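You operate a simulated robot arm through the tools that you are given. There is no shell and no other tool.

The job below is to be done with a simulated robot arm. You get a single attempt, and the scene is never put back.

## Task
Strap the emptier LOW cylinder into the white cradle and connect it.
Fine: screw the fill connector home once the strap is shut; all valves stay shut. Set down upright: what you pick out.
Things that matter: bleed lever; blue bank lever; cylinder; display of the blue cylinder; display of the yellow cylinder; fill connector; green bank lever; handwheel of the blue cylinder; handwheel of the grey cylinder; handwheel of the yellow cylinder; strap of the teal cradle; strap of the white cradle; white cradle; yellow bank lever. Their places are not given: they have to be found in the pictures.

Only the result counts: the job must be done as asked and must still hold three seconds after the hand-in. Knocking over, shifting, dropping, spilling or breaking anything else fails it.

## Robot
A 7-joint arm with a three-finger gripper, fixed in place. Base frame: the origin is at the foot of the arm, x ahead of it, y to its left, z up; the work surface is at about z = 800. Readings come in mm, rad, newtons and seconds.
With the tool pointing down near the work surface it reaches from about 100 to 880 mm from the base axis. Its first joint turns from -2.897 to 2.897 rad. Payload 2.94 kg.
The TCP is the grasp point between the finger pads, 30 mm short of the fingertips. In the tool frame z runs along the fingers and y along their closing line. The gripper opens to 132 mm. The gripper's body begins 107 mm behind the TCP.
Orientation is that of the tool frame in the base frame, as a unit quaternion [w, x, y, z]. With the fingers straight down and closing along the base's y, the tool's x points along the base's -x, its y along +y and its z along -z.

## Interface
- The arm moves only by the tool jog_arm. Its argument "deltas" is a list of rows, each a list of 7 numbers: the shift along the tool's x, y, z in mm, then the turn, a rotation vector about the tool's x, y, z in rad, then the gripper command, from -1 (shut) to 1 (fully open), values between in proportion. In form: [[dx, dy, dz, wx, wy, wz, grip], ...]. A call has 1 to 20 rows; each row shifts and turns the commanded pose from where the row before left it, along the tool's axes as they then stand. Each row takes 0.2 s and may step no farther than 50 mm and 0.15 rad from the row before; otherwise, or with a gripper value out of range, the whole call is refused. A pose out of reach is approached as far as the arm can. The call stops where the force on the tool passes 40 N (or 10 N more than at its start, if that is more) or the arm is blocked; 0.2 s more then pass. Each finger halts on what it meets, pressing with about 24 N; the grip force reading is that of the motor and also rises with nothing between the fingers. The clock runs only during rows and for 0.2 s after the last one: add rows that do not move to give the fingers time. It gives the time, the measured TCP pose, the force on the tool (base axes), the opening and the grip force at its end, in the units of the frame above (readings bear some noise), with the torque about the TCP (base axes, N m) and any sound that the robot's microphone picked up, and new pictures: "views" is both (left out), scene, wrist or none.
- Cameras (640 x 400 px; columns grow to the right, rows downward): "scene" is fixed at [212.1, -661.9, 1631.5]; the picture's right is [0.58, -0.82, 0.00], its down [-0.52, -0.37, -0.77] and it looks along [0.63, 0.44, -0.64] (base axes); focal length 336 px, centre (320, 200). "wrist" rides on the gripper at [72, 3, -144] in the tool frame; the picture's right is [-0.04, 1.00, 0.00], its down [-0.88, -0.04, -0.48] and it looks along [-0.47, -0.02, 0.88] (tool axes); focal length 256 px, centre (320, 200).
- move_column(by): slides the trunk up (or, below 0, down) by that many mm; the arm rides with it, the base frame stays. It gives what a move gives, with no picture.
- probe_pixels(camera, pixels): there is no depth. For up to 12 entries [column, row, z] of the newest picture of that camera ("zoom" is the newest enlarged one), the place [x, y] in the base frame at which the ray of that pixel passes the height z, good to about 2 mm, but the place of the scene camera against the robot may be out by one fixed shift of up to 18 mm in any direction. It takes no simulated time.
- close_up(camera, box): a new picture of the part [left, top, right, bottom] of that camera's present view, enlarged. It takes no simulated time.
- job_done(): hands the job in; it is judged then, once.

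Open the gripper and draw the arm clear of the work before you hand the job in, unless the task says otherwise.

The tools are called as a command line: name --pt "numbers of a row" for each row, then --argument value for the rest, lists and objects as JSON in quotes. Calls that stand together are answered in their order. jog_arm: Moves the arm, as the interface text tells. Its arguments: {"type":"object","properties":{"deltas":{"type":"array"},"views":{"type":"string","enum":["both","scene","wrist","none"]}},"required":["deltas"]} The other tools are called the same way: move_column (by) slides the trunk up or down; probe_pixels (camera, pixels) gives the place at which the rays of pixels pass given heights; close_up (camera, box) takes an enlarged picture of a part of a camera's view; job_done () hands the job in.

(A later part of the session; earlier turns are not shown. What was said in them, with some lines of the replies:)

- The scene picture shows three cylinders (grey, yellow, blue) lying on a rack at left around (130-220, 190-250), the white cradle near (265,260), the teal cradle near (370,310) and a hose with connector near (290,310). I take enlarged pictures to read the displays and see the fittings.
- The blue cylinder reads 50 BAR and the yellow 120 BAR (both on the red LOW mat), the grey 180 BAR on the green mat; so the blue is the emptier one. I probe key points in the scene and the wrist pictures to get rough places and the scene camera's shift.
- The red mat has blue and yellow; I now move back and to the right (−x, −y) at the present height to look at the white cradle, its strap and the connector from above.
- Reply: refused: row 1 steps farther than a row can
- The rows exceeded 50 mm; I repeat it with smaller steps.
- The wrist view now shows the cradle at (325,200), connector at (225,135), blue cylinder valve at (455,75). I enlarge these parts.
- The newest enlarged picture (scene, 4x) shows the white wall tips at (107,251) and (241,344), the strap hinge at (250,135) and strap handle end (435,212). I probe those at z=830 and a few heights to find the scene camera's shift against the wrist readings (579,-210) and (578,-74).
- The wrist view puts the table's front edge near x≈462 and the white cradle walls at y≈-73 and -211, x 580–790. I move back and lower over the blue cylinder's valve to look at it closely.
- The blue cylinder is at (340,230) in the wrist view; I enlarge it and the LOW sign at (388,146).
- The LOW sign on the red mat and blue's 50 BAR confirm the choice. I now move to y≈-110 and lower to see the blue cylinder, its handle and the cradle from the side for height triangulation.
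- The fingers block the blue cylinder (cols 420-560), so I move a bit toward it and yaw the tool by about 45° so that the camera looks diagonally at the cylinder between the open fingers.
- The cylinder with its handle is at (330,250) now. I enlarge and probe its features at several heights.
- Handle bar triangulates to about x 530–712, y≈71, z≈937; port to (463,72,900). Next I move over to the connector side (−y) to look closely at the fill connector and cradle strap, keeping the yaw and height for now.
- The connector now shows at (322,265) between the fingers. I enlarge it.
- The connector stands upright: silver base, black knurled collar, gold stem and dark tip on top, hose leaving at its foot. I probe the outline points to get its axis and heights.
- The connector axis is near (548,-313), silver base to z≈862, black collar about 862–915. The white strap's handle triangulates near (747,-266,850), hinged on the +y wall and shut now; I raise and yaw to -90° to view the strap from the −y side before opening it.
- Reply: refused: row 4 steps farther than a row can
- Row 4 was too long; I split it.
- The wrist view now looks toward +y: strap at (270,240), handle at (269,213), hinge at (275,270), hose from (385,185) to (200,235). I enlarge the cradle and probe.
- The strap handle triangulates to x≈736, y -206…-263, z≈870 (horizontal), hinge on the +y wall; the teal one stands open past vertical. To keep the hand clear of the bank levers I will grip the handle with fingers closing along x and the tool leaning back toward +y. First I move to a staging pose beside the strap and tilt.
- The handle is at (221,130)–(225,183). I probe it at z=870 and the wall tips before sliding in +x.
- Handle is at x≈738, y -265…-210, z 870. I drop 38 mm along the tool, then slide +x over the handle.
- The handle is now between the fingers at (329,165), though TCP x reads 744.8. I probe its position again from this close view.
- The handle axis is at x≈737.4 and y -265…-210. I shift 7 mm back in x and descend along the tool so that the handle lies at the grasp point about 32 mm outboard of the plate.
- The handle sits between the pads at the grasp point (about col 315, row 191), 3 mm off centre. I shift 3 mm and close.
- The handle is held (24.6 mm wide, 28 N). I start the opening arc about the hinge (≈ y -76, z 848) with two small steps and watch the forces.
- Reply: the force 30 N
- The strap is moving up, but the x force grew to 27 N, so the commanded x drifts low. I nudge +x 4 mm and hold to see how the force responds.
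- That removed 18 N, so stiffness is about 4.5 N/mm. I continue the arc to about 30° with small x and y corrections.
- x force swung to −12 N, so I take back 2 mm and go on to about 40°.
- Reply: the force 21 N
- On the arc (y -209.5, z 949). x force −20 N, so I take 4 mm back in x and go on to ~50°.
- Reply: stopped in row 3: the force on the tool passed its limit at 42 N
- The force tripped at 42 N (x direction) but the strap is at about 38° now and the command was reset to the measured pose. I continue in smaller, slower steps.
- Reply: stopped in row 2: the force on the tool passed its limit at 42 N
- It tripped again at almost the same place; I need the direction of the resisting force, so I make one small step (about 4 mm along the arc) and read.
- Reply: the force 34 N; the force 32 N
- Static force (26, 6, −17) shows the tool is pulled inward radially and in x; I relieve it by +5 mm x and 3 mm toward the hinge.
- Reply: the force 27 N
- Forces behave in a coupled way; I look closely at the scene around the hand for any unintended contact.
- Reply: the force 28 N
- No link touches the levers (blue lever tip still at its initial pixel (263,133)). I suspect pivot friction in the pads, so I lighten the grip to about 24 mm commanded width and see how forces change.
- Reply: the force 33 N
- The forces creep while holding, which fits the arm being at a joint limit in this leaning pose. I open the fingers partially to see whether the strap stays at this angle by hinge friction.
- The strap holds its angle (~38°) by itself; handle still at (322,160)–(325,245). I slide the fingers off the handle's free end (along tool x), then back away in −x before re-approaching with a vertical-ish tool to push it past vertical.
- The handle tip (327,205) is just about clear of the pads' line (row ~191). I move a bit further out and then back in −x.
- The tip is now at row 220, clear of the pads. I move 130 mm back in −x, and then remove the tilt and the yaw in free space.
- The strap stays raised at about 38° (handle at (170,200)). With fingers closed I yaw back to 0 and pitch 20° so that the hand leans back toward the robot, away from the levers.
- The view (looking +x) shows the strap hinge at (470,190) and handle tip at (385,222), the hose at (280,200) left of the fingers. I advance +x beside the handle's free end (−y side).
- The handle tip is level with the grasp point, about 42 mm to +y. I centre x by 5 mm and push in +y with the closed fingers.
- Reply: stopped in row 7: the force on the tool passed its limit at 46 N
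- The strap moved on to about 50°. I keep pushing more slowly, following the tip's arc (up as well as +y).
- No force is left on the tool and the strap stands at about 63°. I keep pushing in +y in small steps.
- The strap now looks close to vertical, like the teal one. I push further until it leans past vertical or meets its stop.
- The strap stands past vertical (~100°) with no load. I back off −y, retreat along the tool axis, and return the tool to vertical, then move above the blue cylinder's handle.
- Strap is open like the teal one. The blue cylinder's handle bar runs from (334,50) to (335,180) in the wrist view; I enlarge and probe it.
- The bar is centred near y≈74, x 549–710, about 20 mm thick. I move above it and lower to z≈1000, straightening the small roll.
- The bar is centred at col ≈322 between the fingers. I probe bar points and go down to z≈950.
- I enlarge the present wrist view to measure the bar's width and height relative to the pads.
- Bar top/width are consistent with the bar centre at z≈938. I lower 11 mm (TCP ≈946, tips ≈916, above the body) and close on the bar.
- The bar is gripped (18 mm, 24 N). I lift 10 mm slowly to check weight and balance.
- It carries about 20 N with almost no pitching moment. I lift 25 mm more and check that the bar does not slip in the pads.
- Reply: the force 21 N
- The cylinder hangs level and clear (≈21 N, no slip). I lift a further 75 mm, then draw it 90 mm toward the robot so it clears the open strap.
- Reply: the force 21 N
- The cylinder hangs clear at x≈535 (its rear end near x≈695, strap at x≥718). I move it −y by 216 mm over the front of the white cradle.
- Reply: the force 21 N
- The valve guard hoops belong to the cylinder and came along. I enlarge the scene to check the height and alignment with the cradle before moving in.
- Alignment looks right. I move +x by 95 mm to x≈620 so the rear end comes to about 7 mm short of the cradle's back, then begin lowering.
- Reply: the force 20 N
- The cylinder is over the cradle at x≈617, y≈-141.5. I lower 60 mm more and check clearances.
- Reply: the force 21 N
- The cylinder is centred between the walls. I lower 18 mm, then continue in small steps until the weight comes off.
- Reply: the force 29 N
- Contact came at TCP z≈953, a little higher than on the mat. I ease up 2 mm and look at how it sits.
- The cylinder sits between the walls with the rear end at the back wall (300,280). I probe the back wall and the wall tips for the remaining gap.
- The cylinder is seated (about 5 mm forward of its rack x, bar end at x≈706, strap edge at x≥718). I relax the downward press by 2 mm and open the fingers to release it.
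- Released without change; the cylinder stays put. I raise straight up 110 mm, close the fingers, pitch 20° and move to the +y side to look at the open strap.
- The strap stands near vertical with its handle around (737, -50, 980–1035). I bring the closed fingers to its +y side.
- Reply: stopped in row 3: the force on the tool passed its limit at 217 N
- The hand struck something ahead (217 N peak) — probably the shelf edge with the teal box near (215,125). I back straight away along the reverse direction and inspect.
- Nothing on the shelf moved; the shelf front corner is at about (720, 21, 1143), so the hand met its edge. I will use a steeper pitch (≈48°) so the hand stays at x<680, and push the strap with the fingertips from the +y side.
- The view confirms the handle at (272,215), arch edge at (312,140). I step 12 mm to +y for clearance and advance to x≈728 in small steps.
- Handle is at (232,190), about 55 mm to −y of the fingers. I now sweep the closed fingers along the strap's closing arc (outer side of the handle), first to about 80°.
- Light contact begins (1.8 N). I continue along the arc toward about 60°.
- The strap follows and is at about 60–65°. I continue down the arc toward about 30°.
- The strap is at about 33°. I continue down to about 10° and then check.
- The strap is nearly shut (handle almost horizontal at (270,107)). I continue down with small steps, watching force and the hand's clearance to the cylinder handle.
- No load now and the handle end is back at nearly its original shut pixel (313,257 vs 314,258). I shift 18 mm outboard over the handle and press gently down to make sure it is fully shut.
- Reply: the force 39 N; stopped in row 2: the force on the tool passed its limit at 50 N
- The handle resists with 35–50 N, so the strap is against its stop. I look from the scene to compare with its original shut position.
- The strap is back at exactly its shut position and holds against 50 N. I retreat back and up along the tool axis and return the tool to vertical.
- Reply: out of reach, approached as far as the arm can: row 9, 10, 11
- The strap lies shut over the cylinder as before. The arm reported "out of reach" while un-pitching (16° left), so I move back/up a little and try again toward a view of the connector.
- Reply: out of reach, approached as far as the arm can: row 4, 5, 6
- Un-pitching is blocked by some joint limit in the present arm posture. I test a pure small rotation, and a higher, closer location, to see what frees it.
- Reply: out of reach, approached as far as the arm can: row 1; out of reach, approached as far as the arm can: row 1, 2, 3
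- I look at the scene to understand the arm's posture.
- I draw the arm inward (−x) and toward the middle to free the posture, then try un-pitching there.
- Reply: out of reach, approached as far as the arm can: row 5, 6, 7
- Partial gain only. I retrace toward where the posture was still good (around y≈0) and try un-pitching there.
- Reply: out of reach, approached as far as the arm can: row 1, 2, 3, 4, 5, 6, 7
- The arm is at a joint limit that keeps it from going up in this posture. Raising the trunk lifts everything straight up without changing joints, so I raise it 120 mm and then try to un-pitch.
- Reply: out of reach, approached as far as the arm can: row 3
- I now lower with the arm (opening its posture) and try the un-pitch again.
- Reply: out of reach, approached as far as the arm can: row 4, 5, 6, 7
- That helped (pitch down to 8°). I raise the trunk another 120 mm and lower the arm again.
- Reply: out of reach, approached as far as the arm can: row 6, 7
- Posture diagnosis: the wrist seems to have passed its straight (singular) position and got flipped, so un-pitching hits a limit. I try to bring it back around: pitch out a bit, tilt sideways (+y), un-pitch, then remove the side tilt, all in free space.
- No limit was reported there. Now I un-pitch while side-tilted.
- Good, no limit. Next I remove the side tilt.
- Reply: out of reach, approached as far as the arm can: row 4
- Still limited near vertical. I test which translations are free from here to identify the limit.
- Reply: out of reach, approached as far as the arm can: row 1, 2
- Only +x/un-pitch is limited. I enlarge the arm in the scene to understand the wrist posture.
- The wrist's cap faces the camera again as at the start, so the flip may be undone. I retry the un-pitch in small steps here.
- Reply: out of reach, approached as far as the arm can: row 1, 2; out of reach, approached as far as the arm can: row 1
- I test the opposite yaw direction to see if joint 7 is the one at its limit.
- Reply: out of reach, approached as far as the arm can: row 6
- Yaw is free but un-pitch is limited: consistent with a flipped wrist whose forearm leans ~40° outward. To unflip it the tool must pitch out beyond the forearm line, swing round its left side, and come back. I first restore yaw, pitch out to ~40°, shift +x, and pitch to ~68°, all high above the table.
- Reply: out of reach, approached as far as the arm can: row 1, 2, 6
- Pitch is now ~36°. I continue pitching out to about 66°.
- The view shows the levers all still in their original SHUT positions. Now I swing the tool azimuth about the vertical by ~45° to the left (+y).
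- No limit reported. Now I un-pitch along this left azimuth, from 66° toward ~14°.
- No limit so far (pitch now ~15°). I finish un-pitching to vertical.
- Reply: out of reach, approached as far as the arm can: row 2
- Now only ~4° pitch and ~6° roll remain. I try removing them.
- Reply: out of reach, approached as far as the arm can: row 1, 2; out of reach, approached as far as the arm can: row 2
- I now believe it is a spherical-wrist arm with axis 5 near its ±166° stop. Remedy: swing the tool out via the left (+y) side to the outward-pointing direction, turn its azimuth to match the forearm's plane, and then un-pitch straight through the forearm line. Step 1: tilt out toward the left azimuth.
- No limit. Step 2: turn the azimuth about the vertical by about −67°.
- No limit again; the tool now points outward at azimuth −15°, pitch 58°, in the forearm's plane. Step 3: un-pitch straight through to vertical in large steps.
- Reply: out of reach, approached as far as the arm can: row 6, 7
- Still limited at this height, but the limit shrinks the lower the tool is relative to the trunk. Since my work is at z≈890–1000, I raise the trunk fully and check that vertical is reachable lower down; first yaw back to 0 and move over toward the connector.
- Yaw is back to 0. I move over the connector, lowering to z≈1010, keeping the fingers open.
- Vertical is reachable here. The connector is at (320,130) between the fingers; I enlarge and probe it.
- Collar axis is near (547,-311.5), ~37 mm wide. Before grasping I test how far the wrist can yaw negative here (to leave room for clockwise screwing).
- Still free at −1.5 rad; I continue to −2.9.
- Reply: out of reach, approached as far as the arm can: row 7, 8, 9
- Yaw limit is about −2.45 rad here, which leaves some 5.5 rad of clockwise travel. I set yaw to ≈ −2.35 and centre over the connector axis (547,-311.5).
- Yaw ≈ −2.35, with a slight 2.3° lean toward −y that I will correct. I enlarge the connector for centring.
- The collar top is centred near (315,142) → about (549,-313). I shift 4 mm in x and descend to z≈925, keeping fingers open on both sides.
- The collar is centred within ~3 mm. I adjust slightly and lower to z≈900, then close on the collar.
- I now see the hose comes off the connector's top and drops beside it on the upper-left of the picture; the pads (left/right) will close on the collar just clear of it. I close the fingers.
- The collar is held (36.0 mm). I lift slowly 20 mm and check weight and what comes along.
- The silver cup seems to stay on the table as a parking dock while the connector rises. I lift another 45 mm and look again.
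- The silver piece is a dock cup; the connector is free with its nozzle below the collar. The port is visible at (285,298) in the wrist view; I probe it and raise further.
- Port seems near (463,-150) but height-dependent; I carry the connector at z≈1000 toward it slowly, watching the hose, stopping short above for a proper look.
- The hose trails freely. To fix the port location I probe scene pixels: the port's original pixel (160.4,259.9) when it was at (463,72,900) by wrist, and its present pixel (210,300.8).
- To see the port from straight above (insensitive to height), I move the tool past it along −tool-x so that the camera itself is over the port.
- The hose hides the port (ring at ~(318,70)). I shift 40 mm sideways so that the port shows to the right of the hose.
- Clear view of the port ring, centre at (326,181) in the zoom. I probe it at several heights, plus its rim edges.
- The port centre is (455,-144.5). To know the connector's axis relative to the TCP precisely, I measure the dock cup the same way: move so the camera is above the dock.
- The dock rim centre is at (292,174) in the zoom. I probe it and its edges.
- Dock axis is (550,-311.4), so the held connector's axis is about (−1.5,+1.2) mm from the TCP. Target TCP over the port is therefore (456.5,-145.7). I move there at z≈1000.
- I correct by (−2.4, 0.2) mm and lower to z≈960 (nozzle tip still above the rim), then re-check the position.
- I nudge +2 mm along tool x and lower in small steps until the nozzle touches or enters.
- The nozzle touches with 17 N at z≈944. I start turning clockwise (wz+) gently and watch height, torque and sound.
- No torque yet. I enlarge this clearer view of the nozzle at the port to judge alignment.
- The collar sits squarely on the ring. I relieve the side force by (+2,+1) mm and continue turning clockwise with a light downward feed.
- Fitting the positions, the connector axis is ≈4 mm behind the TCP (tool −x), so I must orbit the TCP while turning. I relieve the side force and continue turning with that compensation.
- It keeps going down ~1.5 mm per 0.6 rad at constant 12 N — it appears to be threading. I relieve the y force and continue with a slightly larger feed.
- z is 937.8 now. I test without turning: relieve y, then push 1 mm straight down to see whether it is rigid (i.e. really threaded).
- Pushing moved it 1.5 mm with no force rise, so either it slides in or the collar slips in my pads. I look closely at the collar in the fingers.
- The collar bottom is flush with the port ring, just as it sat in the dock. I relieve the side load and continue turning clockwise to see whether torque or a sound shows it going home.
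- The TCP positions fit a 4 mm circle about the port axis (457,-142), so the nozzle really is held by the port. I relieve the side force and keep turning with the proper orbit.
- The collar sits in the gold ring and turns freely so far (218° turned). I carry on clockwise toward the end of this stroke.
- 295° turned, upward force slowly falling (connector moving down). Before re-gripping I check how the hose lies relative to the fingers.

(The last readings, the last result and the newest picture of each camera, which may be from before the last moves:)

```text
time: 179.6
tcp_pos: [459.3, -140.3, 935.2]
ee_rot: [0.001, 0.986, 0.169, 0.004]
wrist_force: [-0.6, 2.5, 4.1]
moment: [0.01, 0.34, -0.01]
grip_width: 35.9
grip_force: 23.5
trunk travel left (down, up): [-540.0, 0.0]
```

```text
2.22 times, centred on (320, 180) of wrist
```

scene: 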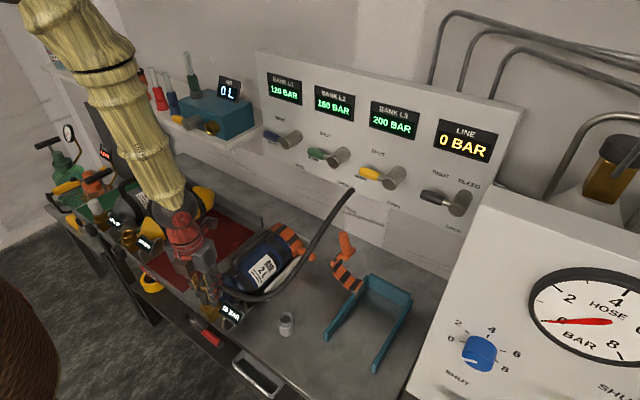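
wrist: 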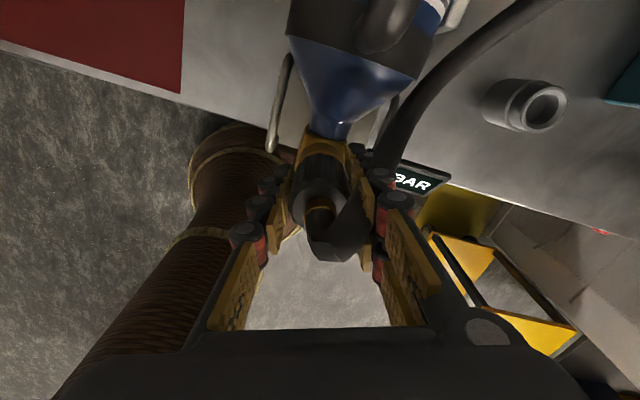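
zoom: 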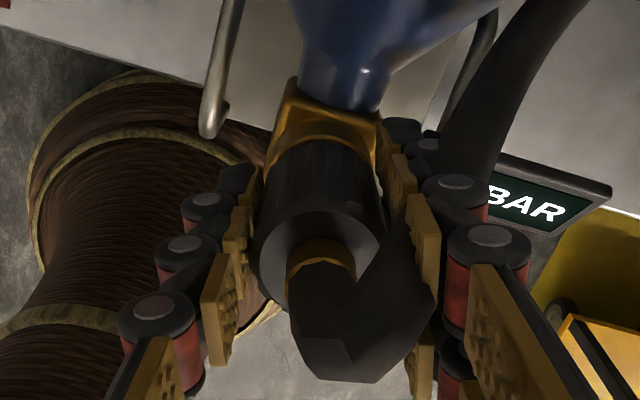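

The hose just passes by the fingers without load. To see whether the thread has caught, I pull up by 2 mm and read the force.

jog_arm --pt "0 0 -2 0 0 0 -1" --pt "0 0 0 0 0 0 -1" --pt "0 0 0 0 0 0 -1" --views "none"

```text
time: 180.4
tcp_pos: [459.0, -139.4, 938.1]
ee_rot: [0.0, 0.986, 0.169, 0.002]
wrist_force: [0.1, -2.4, -6.4]
moment: [-0.09, -0.07, 0.01]
grip_width: 35.8
grip_force: 24.0
trunk travel left (down, up): [-540.0, 0.0]
```

It resists a little (−6.4 N). I pull 2 mm more to tell thread from mere friction.

jog_arm --pt "0 0 -2 0 0 0 -1" --pt "0 0 0 0 0 0 -1" --pt "0 0 0 0 0 0 -1" --views "none"

```text
time: 181.2
tcp_pos: [458.8, -140.2, 938.4]
ee_rot: [0.001, 0.985, 0.17, 0.003]
wrist_force: [1.2, 0.2, -11.9]
moment: [-0.13, 0.36, 0.02]
grip_width: 36.2
grip_force: 24.0
trunk travel left (down, up): [-540.0, 0.0]
```

It is held firmly (−11.9 N at 2 mm more pull): the thread has caught. Before opening to re-grip, I check how close the display edge is to the right finger (zoom (490,165)).

jog_arm --pt "0 0 3 0 0 0 -1" --pt "0 0 0 0 0 0 -1" --views "both"

close_up --camera "wrist" --box '[330, 110, 470, 240]'

probe_pixels --camera "wrist" --pixels '[[397, 165, 880], [397, 165, 890], [397, 165, 900], [397, 165, 910], [450, 180, 890], [440, 192, 880]]'

probe_pixels --camera "scene" --pixels '[[225.6, 300, 880], [225.6, 300, 890], [225.6, 300, 900], [225.6, 300, 910], [218, 312, 880], [245, 311, 890]]'

```text
time: 181.8
tcp_pos: [459.0, -139.2, 936.1]
ee_rot: [0.0, 0.986, 0.169, 0.003]
wrist_force: [-4.4, 0.6, -1.0]
moment: [0.05, -0.03, -0.02]
grip_width: 35.8
grip_force: 24.3
trunk travel left (down, up): [-540.0, 0.0]
```

scene: 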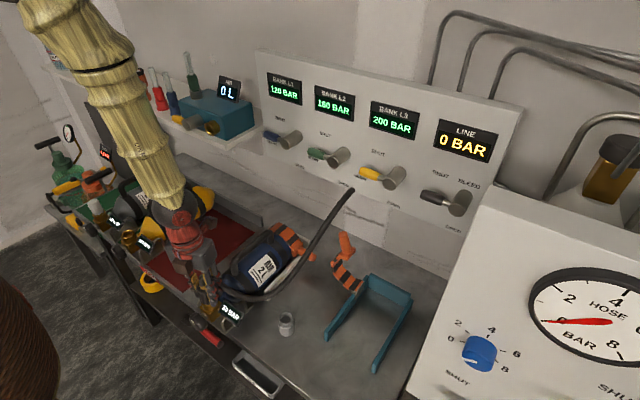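
wrist: 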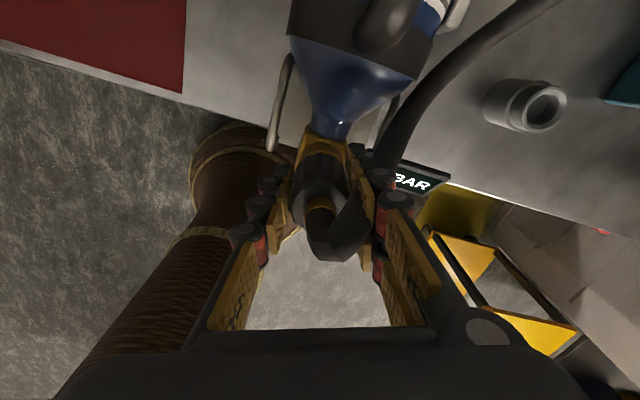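

```text
3.08 times, centred on (400, 175) of wrist
```

zoom: 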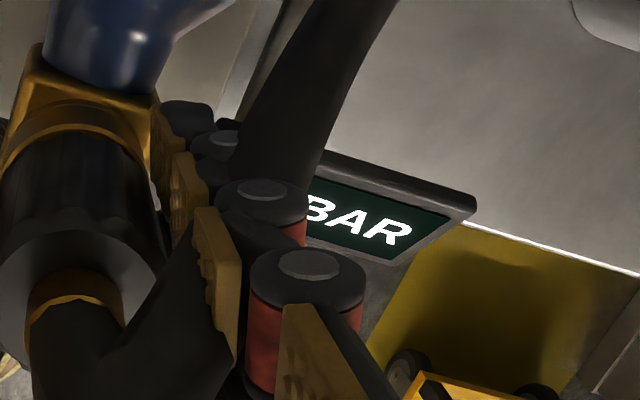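

```text
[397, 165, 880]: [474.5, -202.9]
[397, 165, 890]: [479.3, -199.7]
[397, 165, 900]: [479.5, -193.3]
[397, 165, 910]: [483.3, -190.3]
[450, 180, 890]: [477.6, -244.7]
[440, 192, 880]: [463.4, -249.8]
```

```text
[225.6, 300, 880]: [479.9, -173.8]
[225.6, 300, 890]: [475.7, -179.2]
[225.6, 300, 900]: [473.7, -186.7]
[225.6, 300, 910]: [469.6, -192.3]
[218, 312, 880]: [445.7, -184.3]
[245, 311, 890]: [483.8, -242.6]
```

The display lies at about y −178…−245 with z below ~900, so the fingertips (z≈906) clear it. I open the fingers, rise 25 mm, and turn back to start a second clockwise stroke.

jog_arm --pt "0 0 0 0 0 0 -0.4" --pt "0 0 0 0 0 0 -0.2" --pt "0 0 0 0 0 0 -0.1" --pt "0 0 0 0 0 0 -0.1" --pt "0 0 -10 0 0 0 -0.1" --pt "0 0 -10 0 0 0 -0.1" --pt "0 0 0 0 0 0 -0.1" --views "both"

close_up --camera "scene" --box '[180, 230, 270, 320]'

```text
time: 183.4
tcp_pos: [459.8, -139.5, 957.6]
ee_rot: [0.0, 0.985, 0.17, 0.003]
wrist_force: [0.1, 0.2, 0.6]
moment: [0.01, -0.01, -0.01]
grip_width: 59.2
grip_force: 0.0
trunk travel left (down, up): [-540.0, 0.0]
```

scene: 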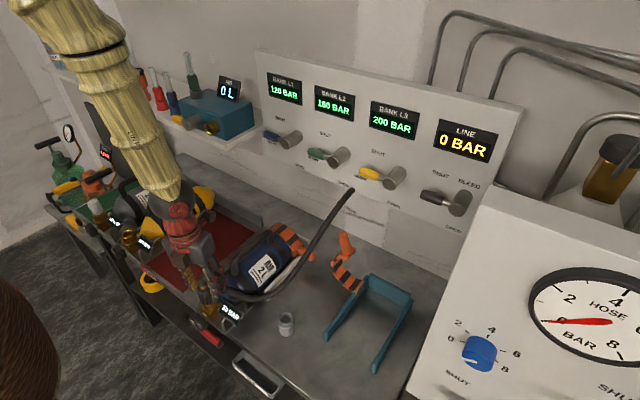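
wrist: 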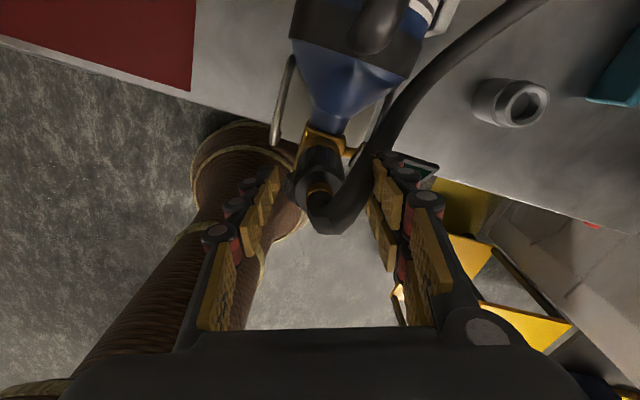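

```text
4.44 times, centred on (225, 275) of scene
```

zoom: 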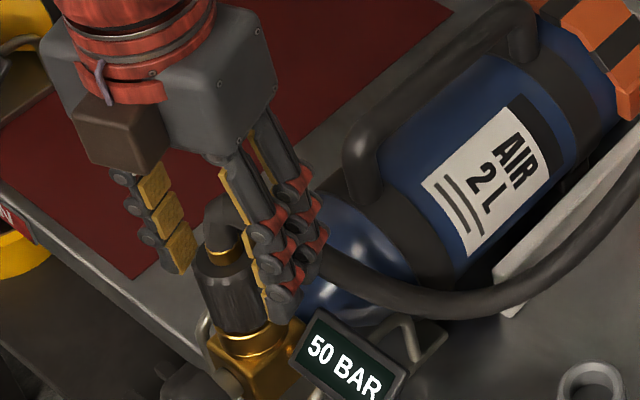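

The connector stays upright in the port by itself. I centre on the port axis and rotate the open gripper back counter-clockwise.

jog_arm --pt "-3.5 1.4 0 0 0 -0.1 -0.1" --pt "0 0 0 0 0 -0.15 -0.1" --pt "0 0 0 0 0 -0.15 -0.1" --pt "0 0 0 0 0 -0.15 -0.1" --pt "0 0 0 0 0 -0.15 -0.1" --pt "0 0 0 0 0 -0.15 -0.1" --pt "0 0 0 0 0 -0.15 -0.1" --pt "0 0 0 0 0 -0.15 -0.1" --pt "0 0 0 0 0 -0.15 -0.1" --pt "0 0 0 0 0 -0.15 -0.1" --pt "0 0 0 0 0 -0.15 -0.1" --pt "0 0 0 0 0 -0.15 -0.1" --pt "0 0 0 0 0 -0.15 -0.1" --pt "0 0 0 0 0 -0.15 -0.1" --pt "0 0 0 0 0 -0.15 -0.1" --pt "0 0 0 0 0 -0.15 -0.1" --pt "0 0 0 0 0 -0.15 -0.1" --pt "0 0 0 0 0 -0.15 -0.1" --pt "0 0 0 0 0 -0.15 -0.1" --pt "0 0 0 0 0 0 -0.1" --views "both"

```text
time: 187.6
tcp_pos: [456.8, -141.9, 956.9]
ee_rot: [0.004, 0.0, 1.0, 0.0]
wrist_force: [-0.5, -0.3, -0.5]
moment: [-0.02, -0.01, -0.02]
grip_width: 59.2
grip_force: 0.0
trunk travel left (down, up): [-540.0, 0.0]
```

scene: 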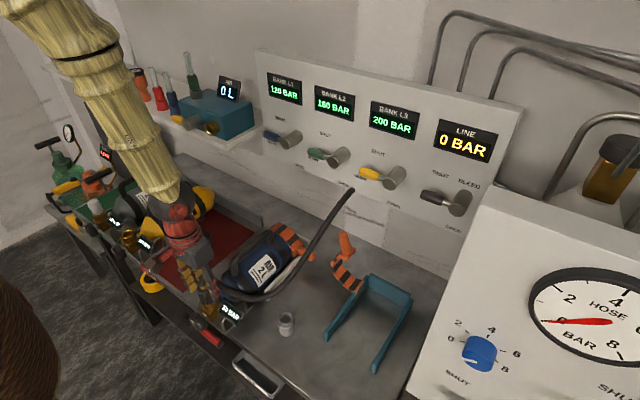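
wrist: 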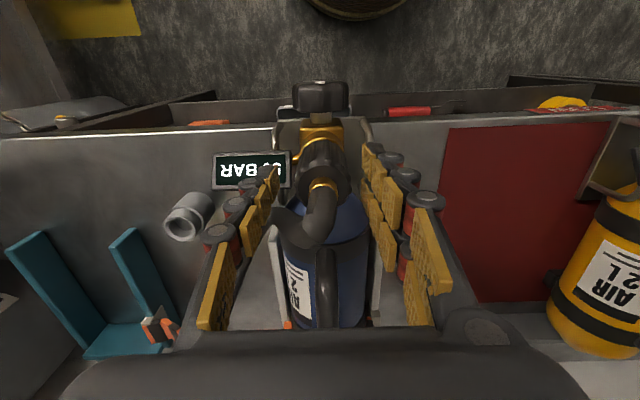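

Yaw is 0 now with the connector centred. I continue the back-rotation to ≈ −2.4 rad.

jog_arm --pt "0 0 0 0 0 -0.15 -0.1" --pt "0 0 0 0 0 -0.15 -0.1" --pt "0 0 0 0 0 -0.15 -0.1" --pt "0 0 0 0 0 -0.15 -0.1" --pt "0 0 0 0 0 -0.15 -0.1" --pt "0 0 0 0 0 -0.15 -0.1" --pt "0 0 0 0 0 -0.15 -0.1" --pt "0 0 0 0 0 -0.15 -0.1" --pt "0 0 0 0 0 -0.15 -0.1" --pt "0 0 0 0 0 -0.15 -0.1" --pt "0 0 0 0 0 -0.15 -0.1" --pt "0 0 0 0 0 -0.15 -0.1" --pt "0 0 0 0 0 -0.15 -0.1" --pt "0 0 0 0 0 -0.15 -0.1" --pt "0 0 0 0 0 -0.15 -0.1" --pt "0 0 0 0 0 -0.15 -0.1" --pt "0 0 0 0 0 0 -0.1" --pt "0 0 0 0 0 0 -0.1" --views "both"

close_up --camera "wrist" --box '[240, 80, 400, 260]'

close_up --camera "scene" --box '[180, 240, 260, 310]'

```text
time: 191.4
tcp_pos: [456.0, -142.5, 955.6]
ee_rot: [0.0, 0.932, -0.363, 0.004]
wrist_force: [-0.1, 0.2, -0.2]
moment: [-0.01, -0.03, -0.02]
grip_width: 59.3
grip_force: 0.0
trunk travel left (down, up): [-540.0, 0.0]
```

scene: 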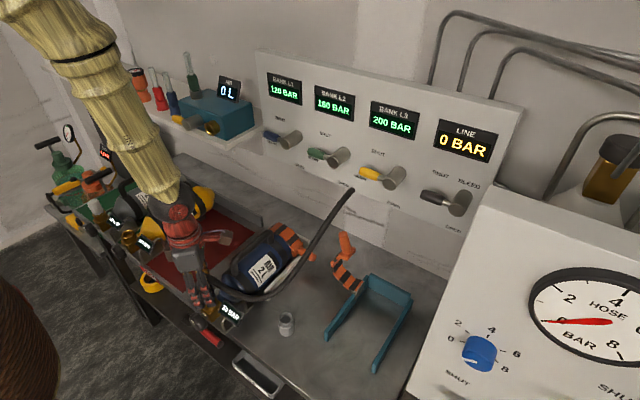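
wrist: 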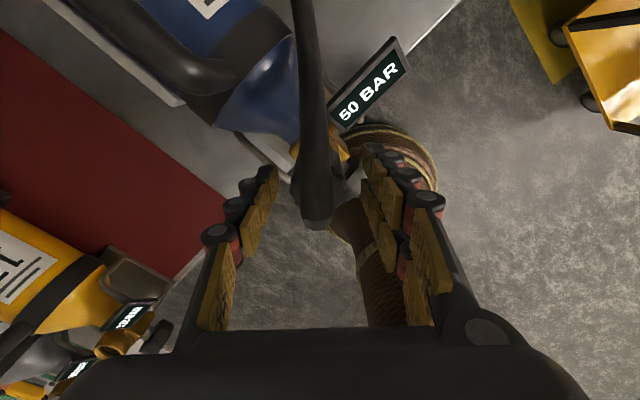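

```text
2.22 times, centred on (320, 170) of wrist
```

zoom: 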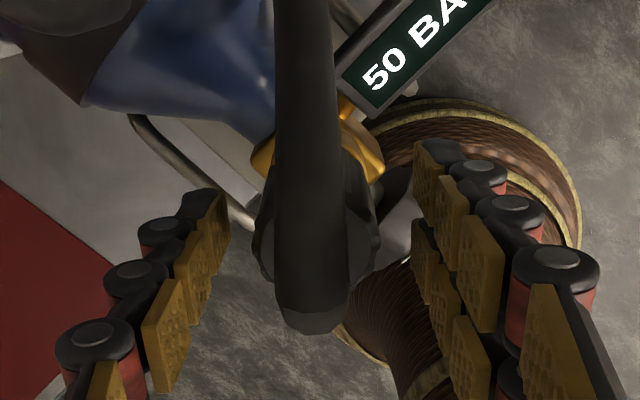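

```text
5.71 times, centred on (220, 275) of scene
```

zoom: 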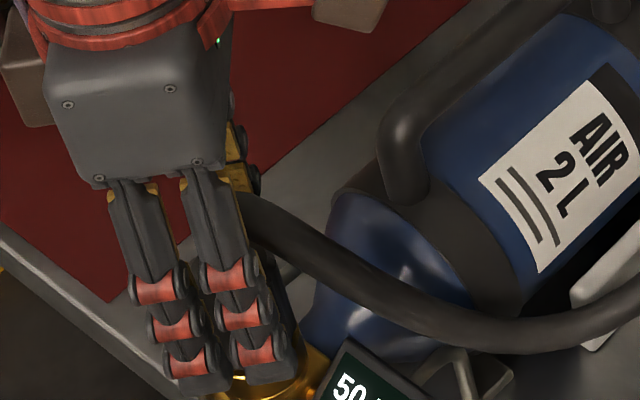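

Yaw −2.40, centred. I lower 15 mm (tips ≈ 911, just above the ring), close on the collar again and begin the second clockwise stroke.

jog_arm --pt "0.4 -1 8 0 0 0 -0.1" --pt "0 0 7 0 0 0 -0.1" --pt "0 0 0 0 0 0 -0.5" --pt "0 0 0 0 0 0 -1" --pt "0 0 0 0 0 0 -1" --pt "0 0 0 0 0 0 -1" --pt "0 0 0 0 0 0 -1" --views "none"

jog_arm --pt "0 0 0 0 0 0.15 -1" --pt "0 0 0 0 0 0.15 -1" --pt "0 0 0 0 0 0.15 -1" --pt "0 0 0 0 0 0.15 -1" --pt "0 0 0 0 0 0 -1" --views "none"

```text
time: 193.0
tcp_pos: [458.0, -142.1, 939.6]
ee_rot: [-0.001, 0.932, -0.363, 0.003]
wrist_force: [3.0, 4.2, 0.3]
moment: [0.14, -0.18, -0.05]
grip_width: 35.8
grip_force: 24.6
trunk travel left (down, up): [-540.0, 0.0]
```

```text
time: 194.2
tcp_pos: [456.1, -142.3, 940.8]
ee_rot: [-0.002, 0.782, -0.623, 0.002]
wrist_force: [-1.8, -0.1, -0.2]
moment: [-0.37, 0.02, 0.02]
grip_width: 36.3
grip_force: 24.1
trunk travel left (down, up): [-540.0, 0.0]
```

Gripped at 35.8 mm, no load. I continue turning without feed and watch whether the thread pulls the tool down (Fz negative).

jog_arm --pt "0 0 0 0 0 0.15 -1" --pt "0 0 0 0 0 0.15 -1" --pt "0 0 0 0 0 0.15 -1" --pt "0 0 0 0 0 0.15 -1" --pt "0 0 0 0 0 0.15 -1" --pt "0 0 0 0 0 0.15 -1" --pt "0 0 0 0 0 0 -1" --views "none"

jog_arm --pt "0 0 0 0 0 0.15 -1" --pt "0 0 0 0 0 0.15 -1" --pt "0 0 0 0 0 0.15 -1" --pt "0 0 0 0 0 0.15 -1" --pt "0 0 0 0 0 0.15 -1" --pt "0 0 0 0 0 0.15 -1" --pt "0 0 0 0 0 0 -1" --views "none"

```text
time: 195.8
tcp_pos: [456.3, -142.3, 940.7]
ee_rot: [0.003, -0.433, 0.901, -0.001]
wrist_force: [-6.0, 2.6, -2.4]
moment: [-0.04, 0.21, 0.23]
grip_width: 36.0
grip_force: 23.9
trunk travel left (down, up): [-540.0, 0.0]
```

```text
time: 197.4
tcp_pos: [457.5, -142.2, 941.3]
ee_rot: [0.003, 0.001, 1.0, -0.001]
wrist_force: [-0.9, 2.0, -0.9]
moment: [0.04, 0.0, 0.27]
grip_width: 35.8
grip_force: 23.6
trunk travel left (down, up): [-540.0, 0.0]
```

A resisting torque has appeared (0.23→0.27 N·m): it is getting tight. I continue turning to see whether it rises to a firm stop.

jog_arm --pt "0 0 0 0 0 0.15 -1" --pt "0 0 0 0 0 0.15 -1" --pt "0 0 0 0 0 0.15 -1" --pt "0 0 0 0 0 0.15 -1" --pt "0 0 0 0 0 0 -1" --views "none"

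jog_arm --pt "0 0 0 0 0 0.15 -1" --pt "0 0 0 0 0 0.15 -1" --pt "0 0 0 0 0 0.15 -1" --pt "0 0 0 0 0 0.15 -1" --pt "0 0 0 0 0 0 -1" --views "both"

close_up --camera "scene" --box '[185, 255, 245, 305]'

```text
time: 198.6
tcp_pos: [458.0, -142.5, 941.9]
ee_rot: [0.003, 0.298, 0.955, 0.001]
wrist_force: [-3.3, -0.7, 0.0]
moment: [-0.01, 0.12, 0.26]
grip_width: 36.1
grip_force: 24.2
trunk travel left (down, up): [-540.0, 0.0]
```

```text
time: 199.8
tcp_pos: [457.3, -142.1, 941.8]
ee_rot: [0.003, 0.566, 0.825, 0.002]
wrist_force: [0.4, 6.1, 1.6]
moment: [0.22, -0.02, 0.31]
grip_width: 36.1
grip_force: 24.3
trunk travel left (down, up): [-540.0, 0.0]
```

scene: 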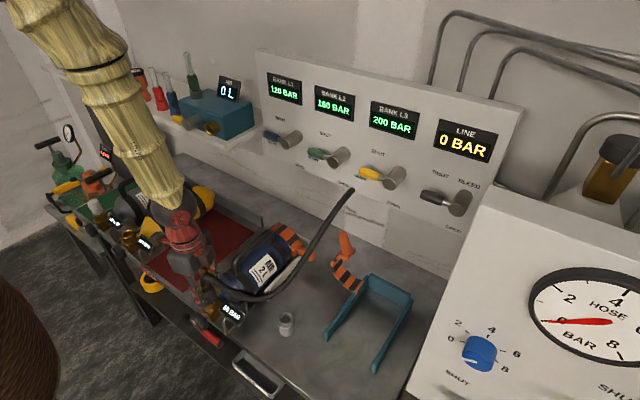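
wrist: 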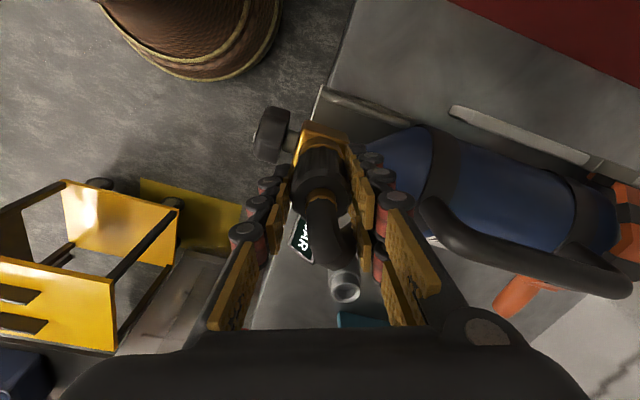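

```text
8.00 times, centred on (215, 280) of scene
```

zoom: 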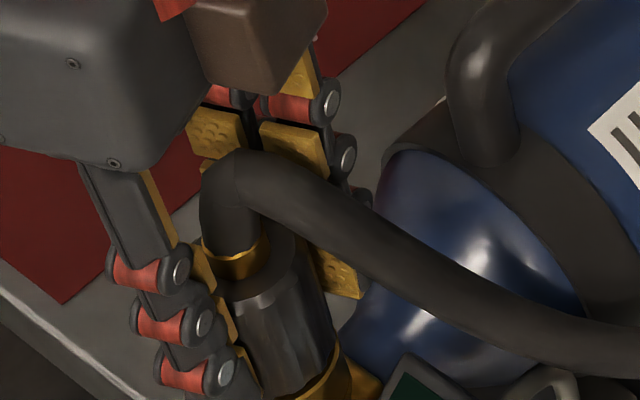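

The torque saturates at ~0.3 N·m over a further radian: the pads now slip on a collar that no longer turns — it is home after about one full turn. I compare the seat visually with the earlier view.

close_up --camera "scene" --box '[185, 265, 245, 315]'

close_up --camera "wrist" --box '[240, 100, 400, 260]'

```text
8.00 times, centred on (215, 290) of scene
```

zoom: 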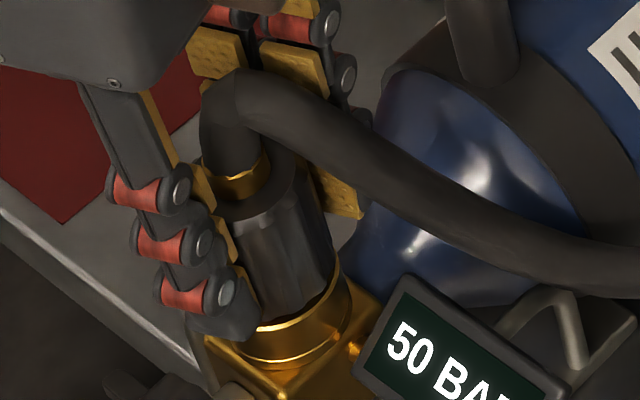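

```text
2.50 times, centred on (320, 180) of wrist
```

zoom: 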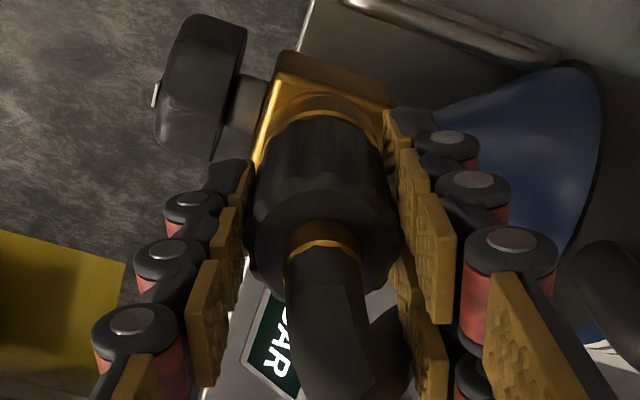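

The connector sits slightly deeper than before and no longer turns. I relieve the small side force, open the fingers, and rise straight up.

jog_arm --pt "1.2 0.5 0 0 0 0 -1" --pt "0 0 0 0 0 0 -0.4" --pt "0 0 0 0 0 0 -0.1" --pt "0 0 0 0 0 0 -0.1" --pt "0 0 -10 0 0 0 -0.1" --pt "0 0 -20 0 0 0 -0.1" --pt "0 0 0 0 0 0 -0.1" --views "both"

close_up --camera "scene" --box '[185, 265, 245, 315]'

close_up --camera "wrist" --box '[240, 60, 400, 260]'

```text
time: 201.4
tcp_pos: [457.3, -142.0, 971.3]
ee_rot: [0.002, 0.565, 0.825, 0.002]
wrist_force: [0.2, 0.0, 1.1]
moment: [-0.02, 0.0, -0.03]
grip_width: 59.3
grip_force: 0.0
trunk travel left (down, up): [-540.0, 0.0]
```

scene: 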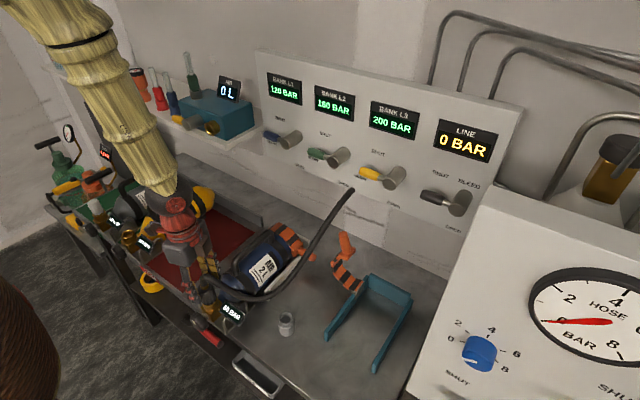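
wrist: 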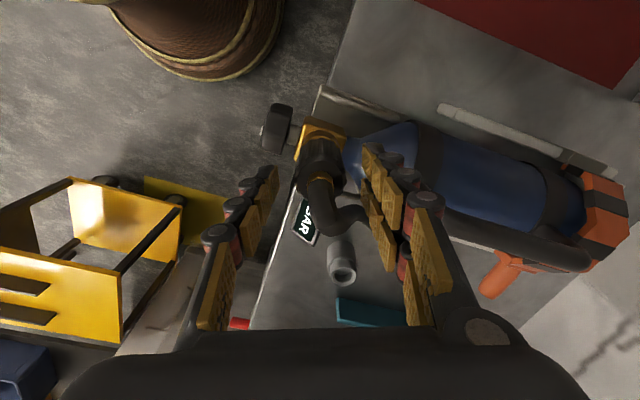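

```text
8.00 times, centred on (215, 290) of scene
```

zoom: 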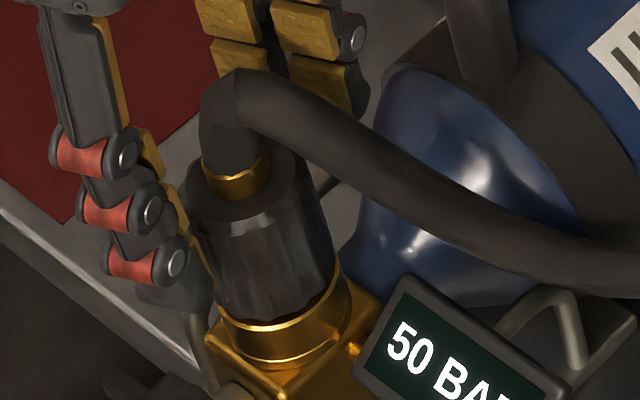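

```text
2.00 times, centred on (320, 160) of wrist
```

zoom: 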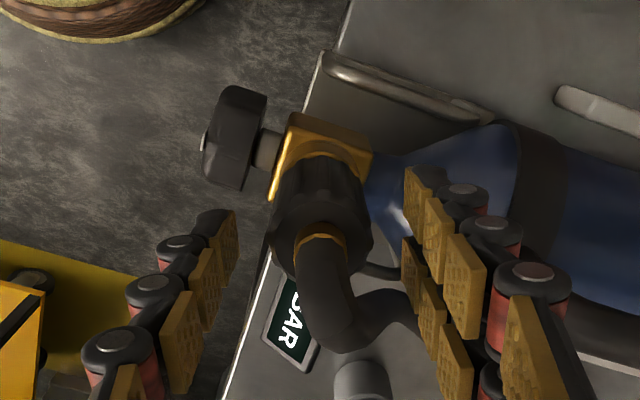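

To be certain it is fully home (pads slipping) rather than turning against friction, I re-grip and turn a little while watching the collar's flutes in the camera that rides with the gripper.

jog_arm --pt "0 0 15 0 0 0 -0.1" --pt "0 0 15 0 0 0 -0.1" --pt "0 0 0 0 0 0 -0.5" --pt "0 0 0 0 0 0 -1" --pt "0 0 0 0 0 0 -1" --pt "0 0 0 0 0 0 -1" --pt "0 0 0 0 0 0 -1" --views "wrist"

close_up --camera "wrist" --box '[280, 130, 360, 240]'

jog_arm --pt "0 0 0 0 0 0.1 -1" --pt "0 0 0 0 0 0.1 -1" --pt "0 0 0 0 0 0 -1" --views "wrist"

close_up --camera "wrist" --box '[280, 130, 360, 240]'

jog_arm --pt "0 0 0 0 0 0.1 -1" --pt "0 0 0 0 0 0.1 -1" --pt "0 0 0 0 0 0 -1" --views "wrist"

close_up --camera "wrist" --box '[280, 130, 360, 240]'

```text
time: 203.0
tcp_pos: [456.5, -142.1, 942.7]
ee_rot: [0.003, 0.566, 0.825, 0.002]
wrist_force: [0.2, -0.7, 0.6]
moment: [-0.05, 0.01, -0.02]
grip_width: 36.0
grip_force: 24.0
trunk travel left (down, up): [-540.0, 0.0]
```

wrist: 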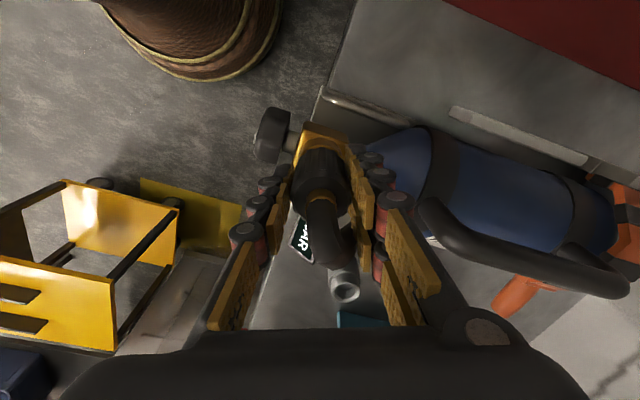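

```text
3.64 times, centred on (320, 185) of wrist
```

zoom: 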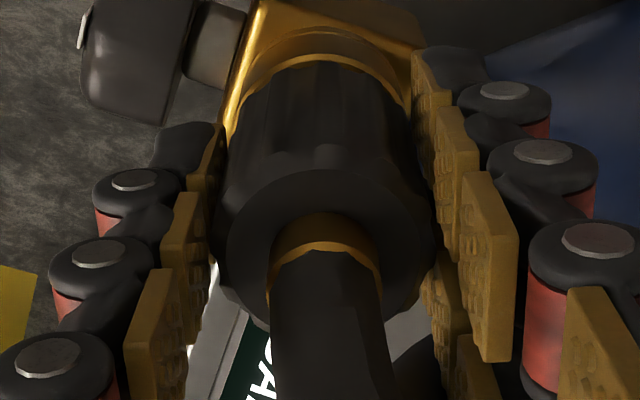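

```text
time: 203.8
tcp_pos: [456.4, -142.8, 942.4]
ee_rot: [0.003, 0.645, 0.764, 0.002]
wrist_force: [1.7, 0.5, 2.1]
moment: [0.04, -0.07, 0.53]
grip_width: 36.4
grip_force: 23.5
trunk travel left (down, up): [-540.0, 0.0]
```

wrist: 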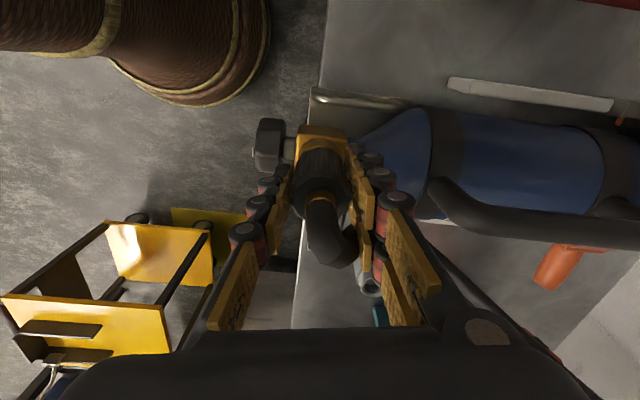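

```text
3.64 times, centred on (320, 185) of wrist
```

zoom: 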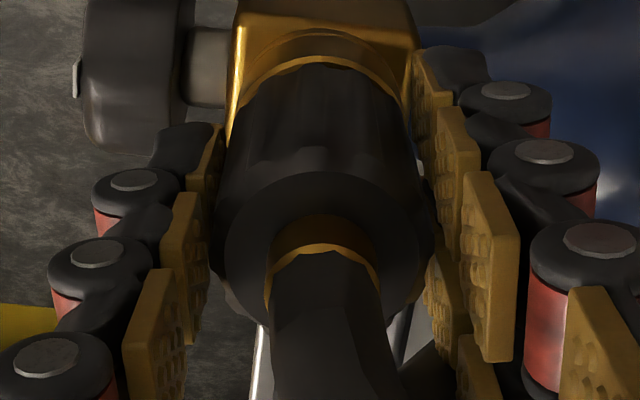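

```text
time: 204.6
tcp_pos: [458.2, -141.1, 942.1]
ee_rot: [0.003, 0.719, 0.695, 0.002]
wrist_force: [-0.1, -4.1, 3.8]
moment: [-0.12, 0.0, 0.29]
grip_width: 36.2
grip_force: 23.5
trunk travel left (down, up): [-540.0, 0.0]
```

wrist: 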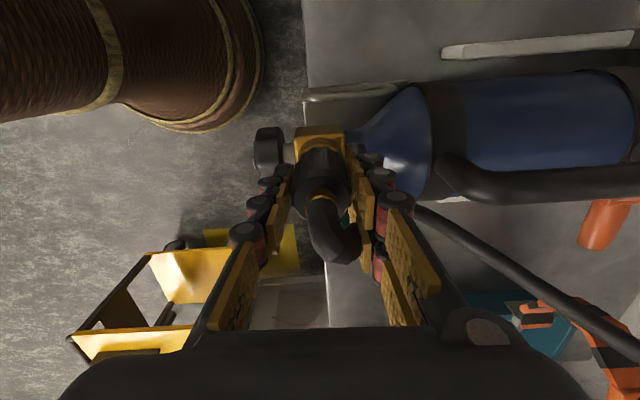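

```text
3.64 times, centred on (320, 185) of wrist
```

zoom: 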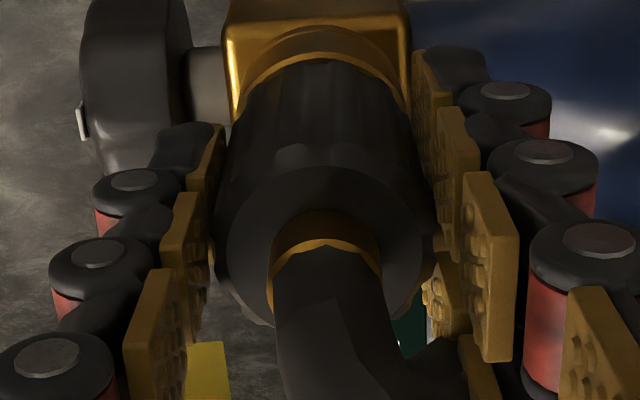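

On re-grip the torque jumped to 0.53 N·m within 0.2 rad and then the pads slipped: the connector is home and tight. I release and rise well clear.

jog_arm --pt "0 0 0 0 0 0 -0.4" --pt "0 0 0 0 0 0 -0.1" --pt "0 0 0 0 0 0 -0.1" --pt "0 0 -10 0 0 0 -0.1" --pt "0 0 -20 0 0 0 -0.1" --pt "0 0 -30 0 0 0 -0.1" --pt "0 0 -30 0 0 0 -0.1" --pt "0 0 -30 0 0 0 -0.1" --pt "0 0 0 0 0 0 -0.1" --views "both"

close_up --camera "scene" --box '[180, 230, 340, 340]'

close_up --camera "scene" --box '[185, 265, 245, 315]'

```text
time: 206.6
tcp_pos: [455.6, -142.6, 1064.9]
ee_rot: [0.002, 0.718, 0.696, 0.002]
wrist_force: [-0.2, -0.2, -0.6]
moment: [-0.02, 0.0, 0.0]
grip_width: 59.4
grip_force: 0.0
trunk travel left (down, up): [-540.0, 0.0]
```

scene: 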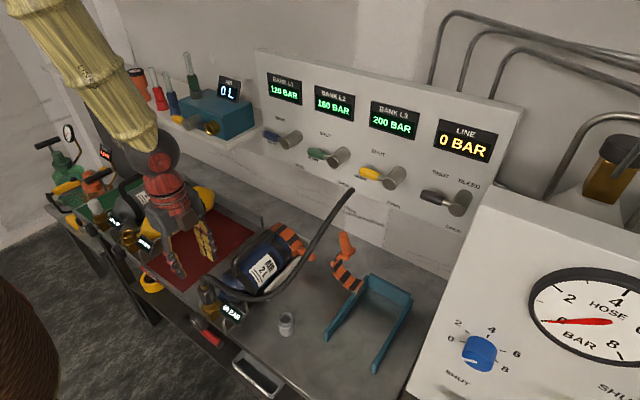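
wrist: 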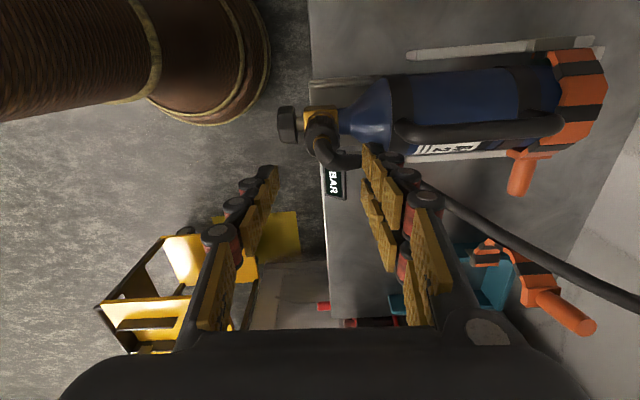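

```text
3.64 times, centred on (260, 285) of scene
```

zoom: 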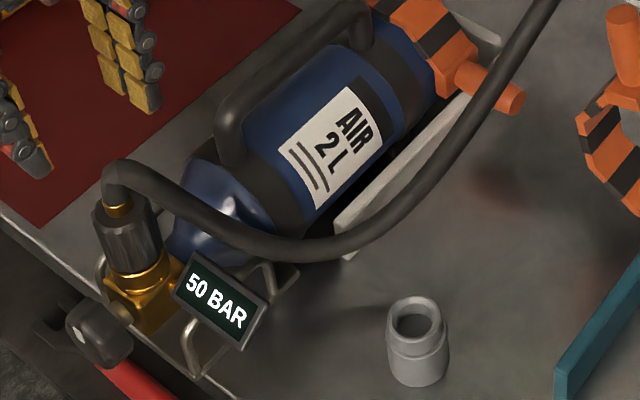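

```text
8.00 times, centred on (215, 290) of scene
```

zoom: 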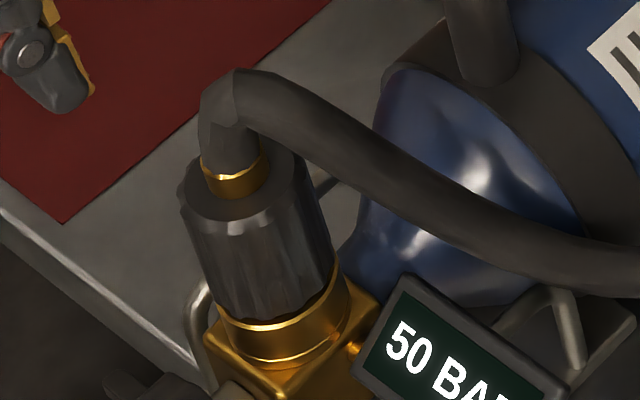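

The connector stands square in the port with the hose draped freely, the strap is shut and the display still reads 50 BAR. I open the gripper and draw the arm back and up, clear of everything.

jog_arm --pt "0 -25 -20 0 0 0 0" --pt "0 -25 -20 0 0 0 0.3" --pt "20 -20 -15 0 0 0 0.5" --pt "25 -10 -10 0 0 0 0.5" --pt "0 0 0 0 0 0 0.5" --pt "0 0 0 0 0 0 0.5" --pt "0 0 0 0 0 0 0.5" --views "both"

close_up --camera "scene" --box '[200, 200, 340, 320]'

close_up --camera "scene" --box '[250, 60, 500, 240]'

close_up --camera "scene" --box '[30, 90, 230, 270]'

```text
time: 208.2
tcp_pos: [375.2, -95.6, 1127.5]
ee_rot: [0.003, 0.718, 0.696, 0.003]
wrist_force: [0.8, -0.3, 0.3]
moment: [-0.01, 0.0, -0.03]
grip_width: 98.9
grip_force: 0.0
trunk travel left (down, up): [-540.0, 0.0]
```

scene: 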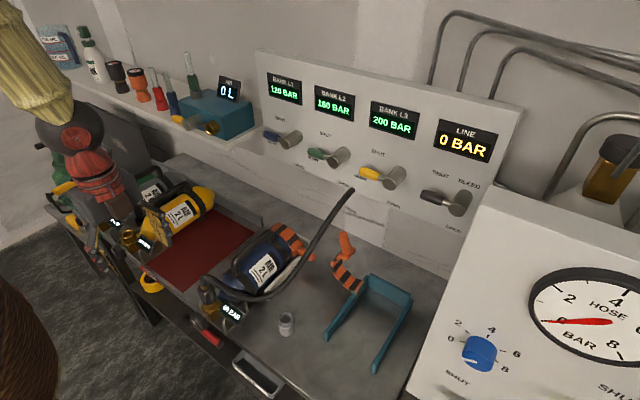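
wrist: 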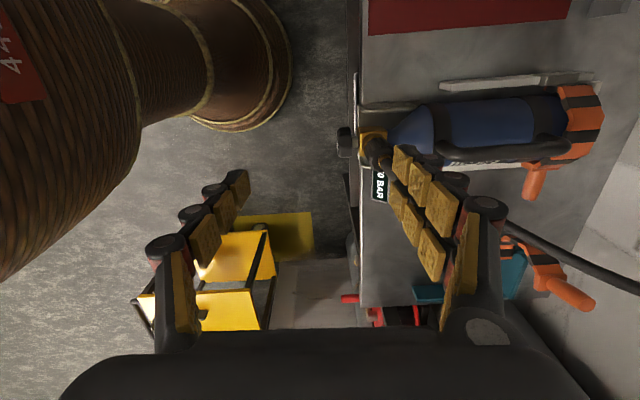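

```text
3.33 times, centred on (270, 260) of scene
```

zoom: 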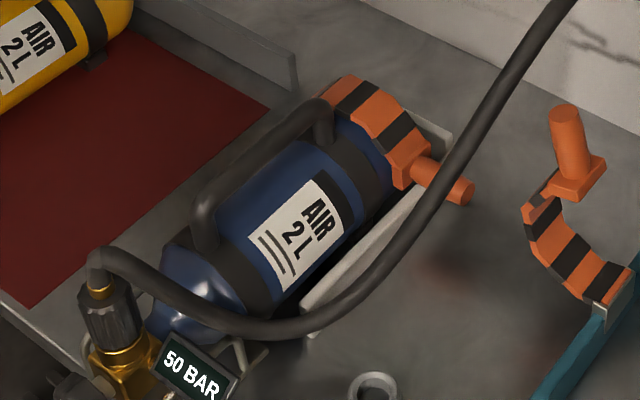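

```text
2.22 times, centred on (375, 150) of scene
```

zoom: 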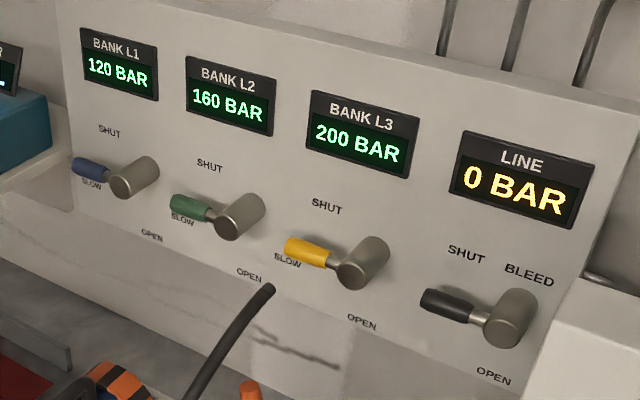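

```text
2.22 times, centred on (130, 180) of scene
```

zoom: 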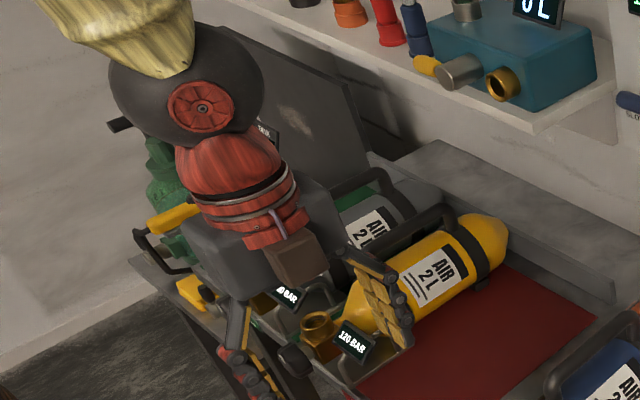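

Everything checks out: strap shut over the blue 50 BAR cylinder, connector home in its port, all levers and handwheels in their original shut positions, line at 0 BAR, nothing else moved, arm clear and gripper open. I hand the job in.

job_done

```text
The job is handed in.
```

I handed the job in. The blue cylinder is in the white cradle, strapped and connected. I haven't seen the judge's result.

- **Choice:** The blue cylinder reads 50 BAR and the yellow 120 BAR, both on the red LOW mat, so blue was the emptier one.
- **Placement:** I opened the strap, set the blue cylinder upright between the cradle walls, and closed the strap over it. I pressed down on the strap handle with about 50 N. It is back in its original shut position.
- **Connector:** After about one full clockwise turn it stopped turning. When I gripped it again and turned further, the torque rose to 0.53 N·m and my pads slipped, so I take it as screwed home.
- **Valves:** The bank levers and bleed lever look exactly as they did at the start, and the line still reads 0 BAR. I didn't touch any handwheel.

**Shelf contact:** While closing the strap, the hand struck the shelf edge with a 217 N peak, and I backed off at once. Nothing on the shelf appears moved in the pictures taken afterwards.

The arm is clear of the work with the gripper open.
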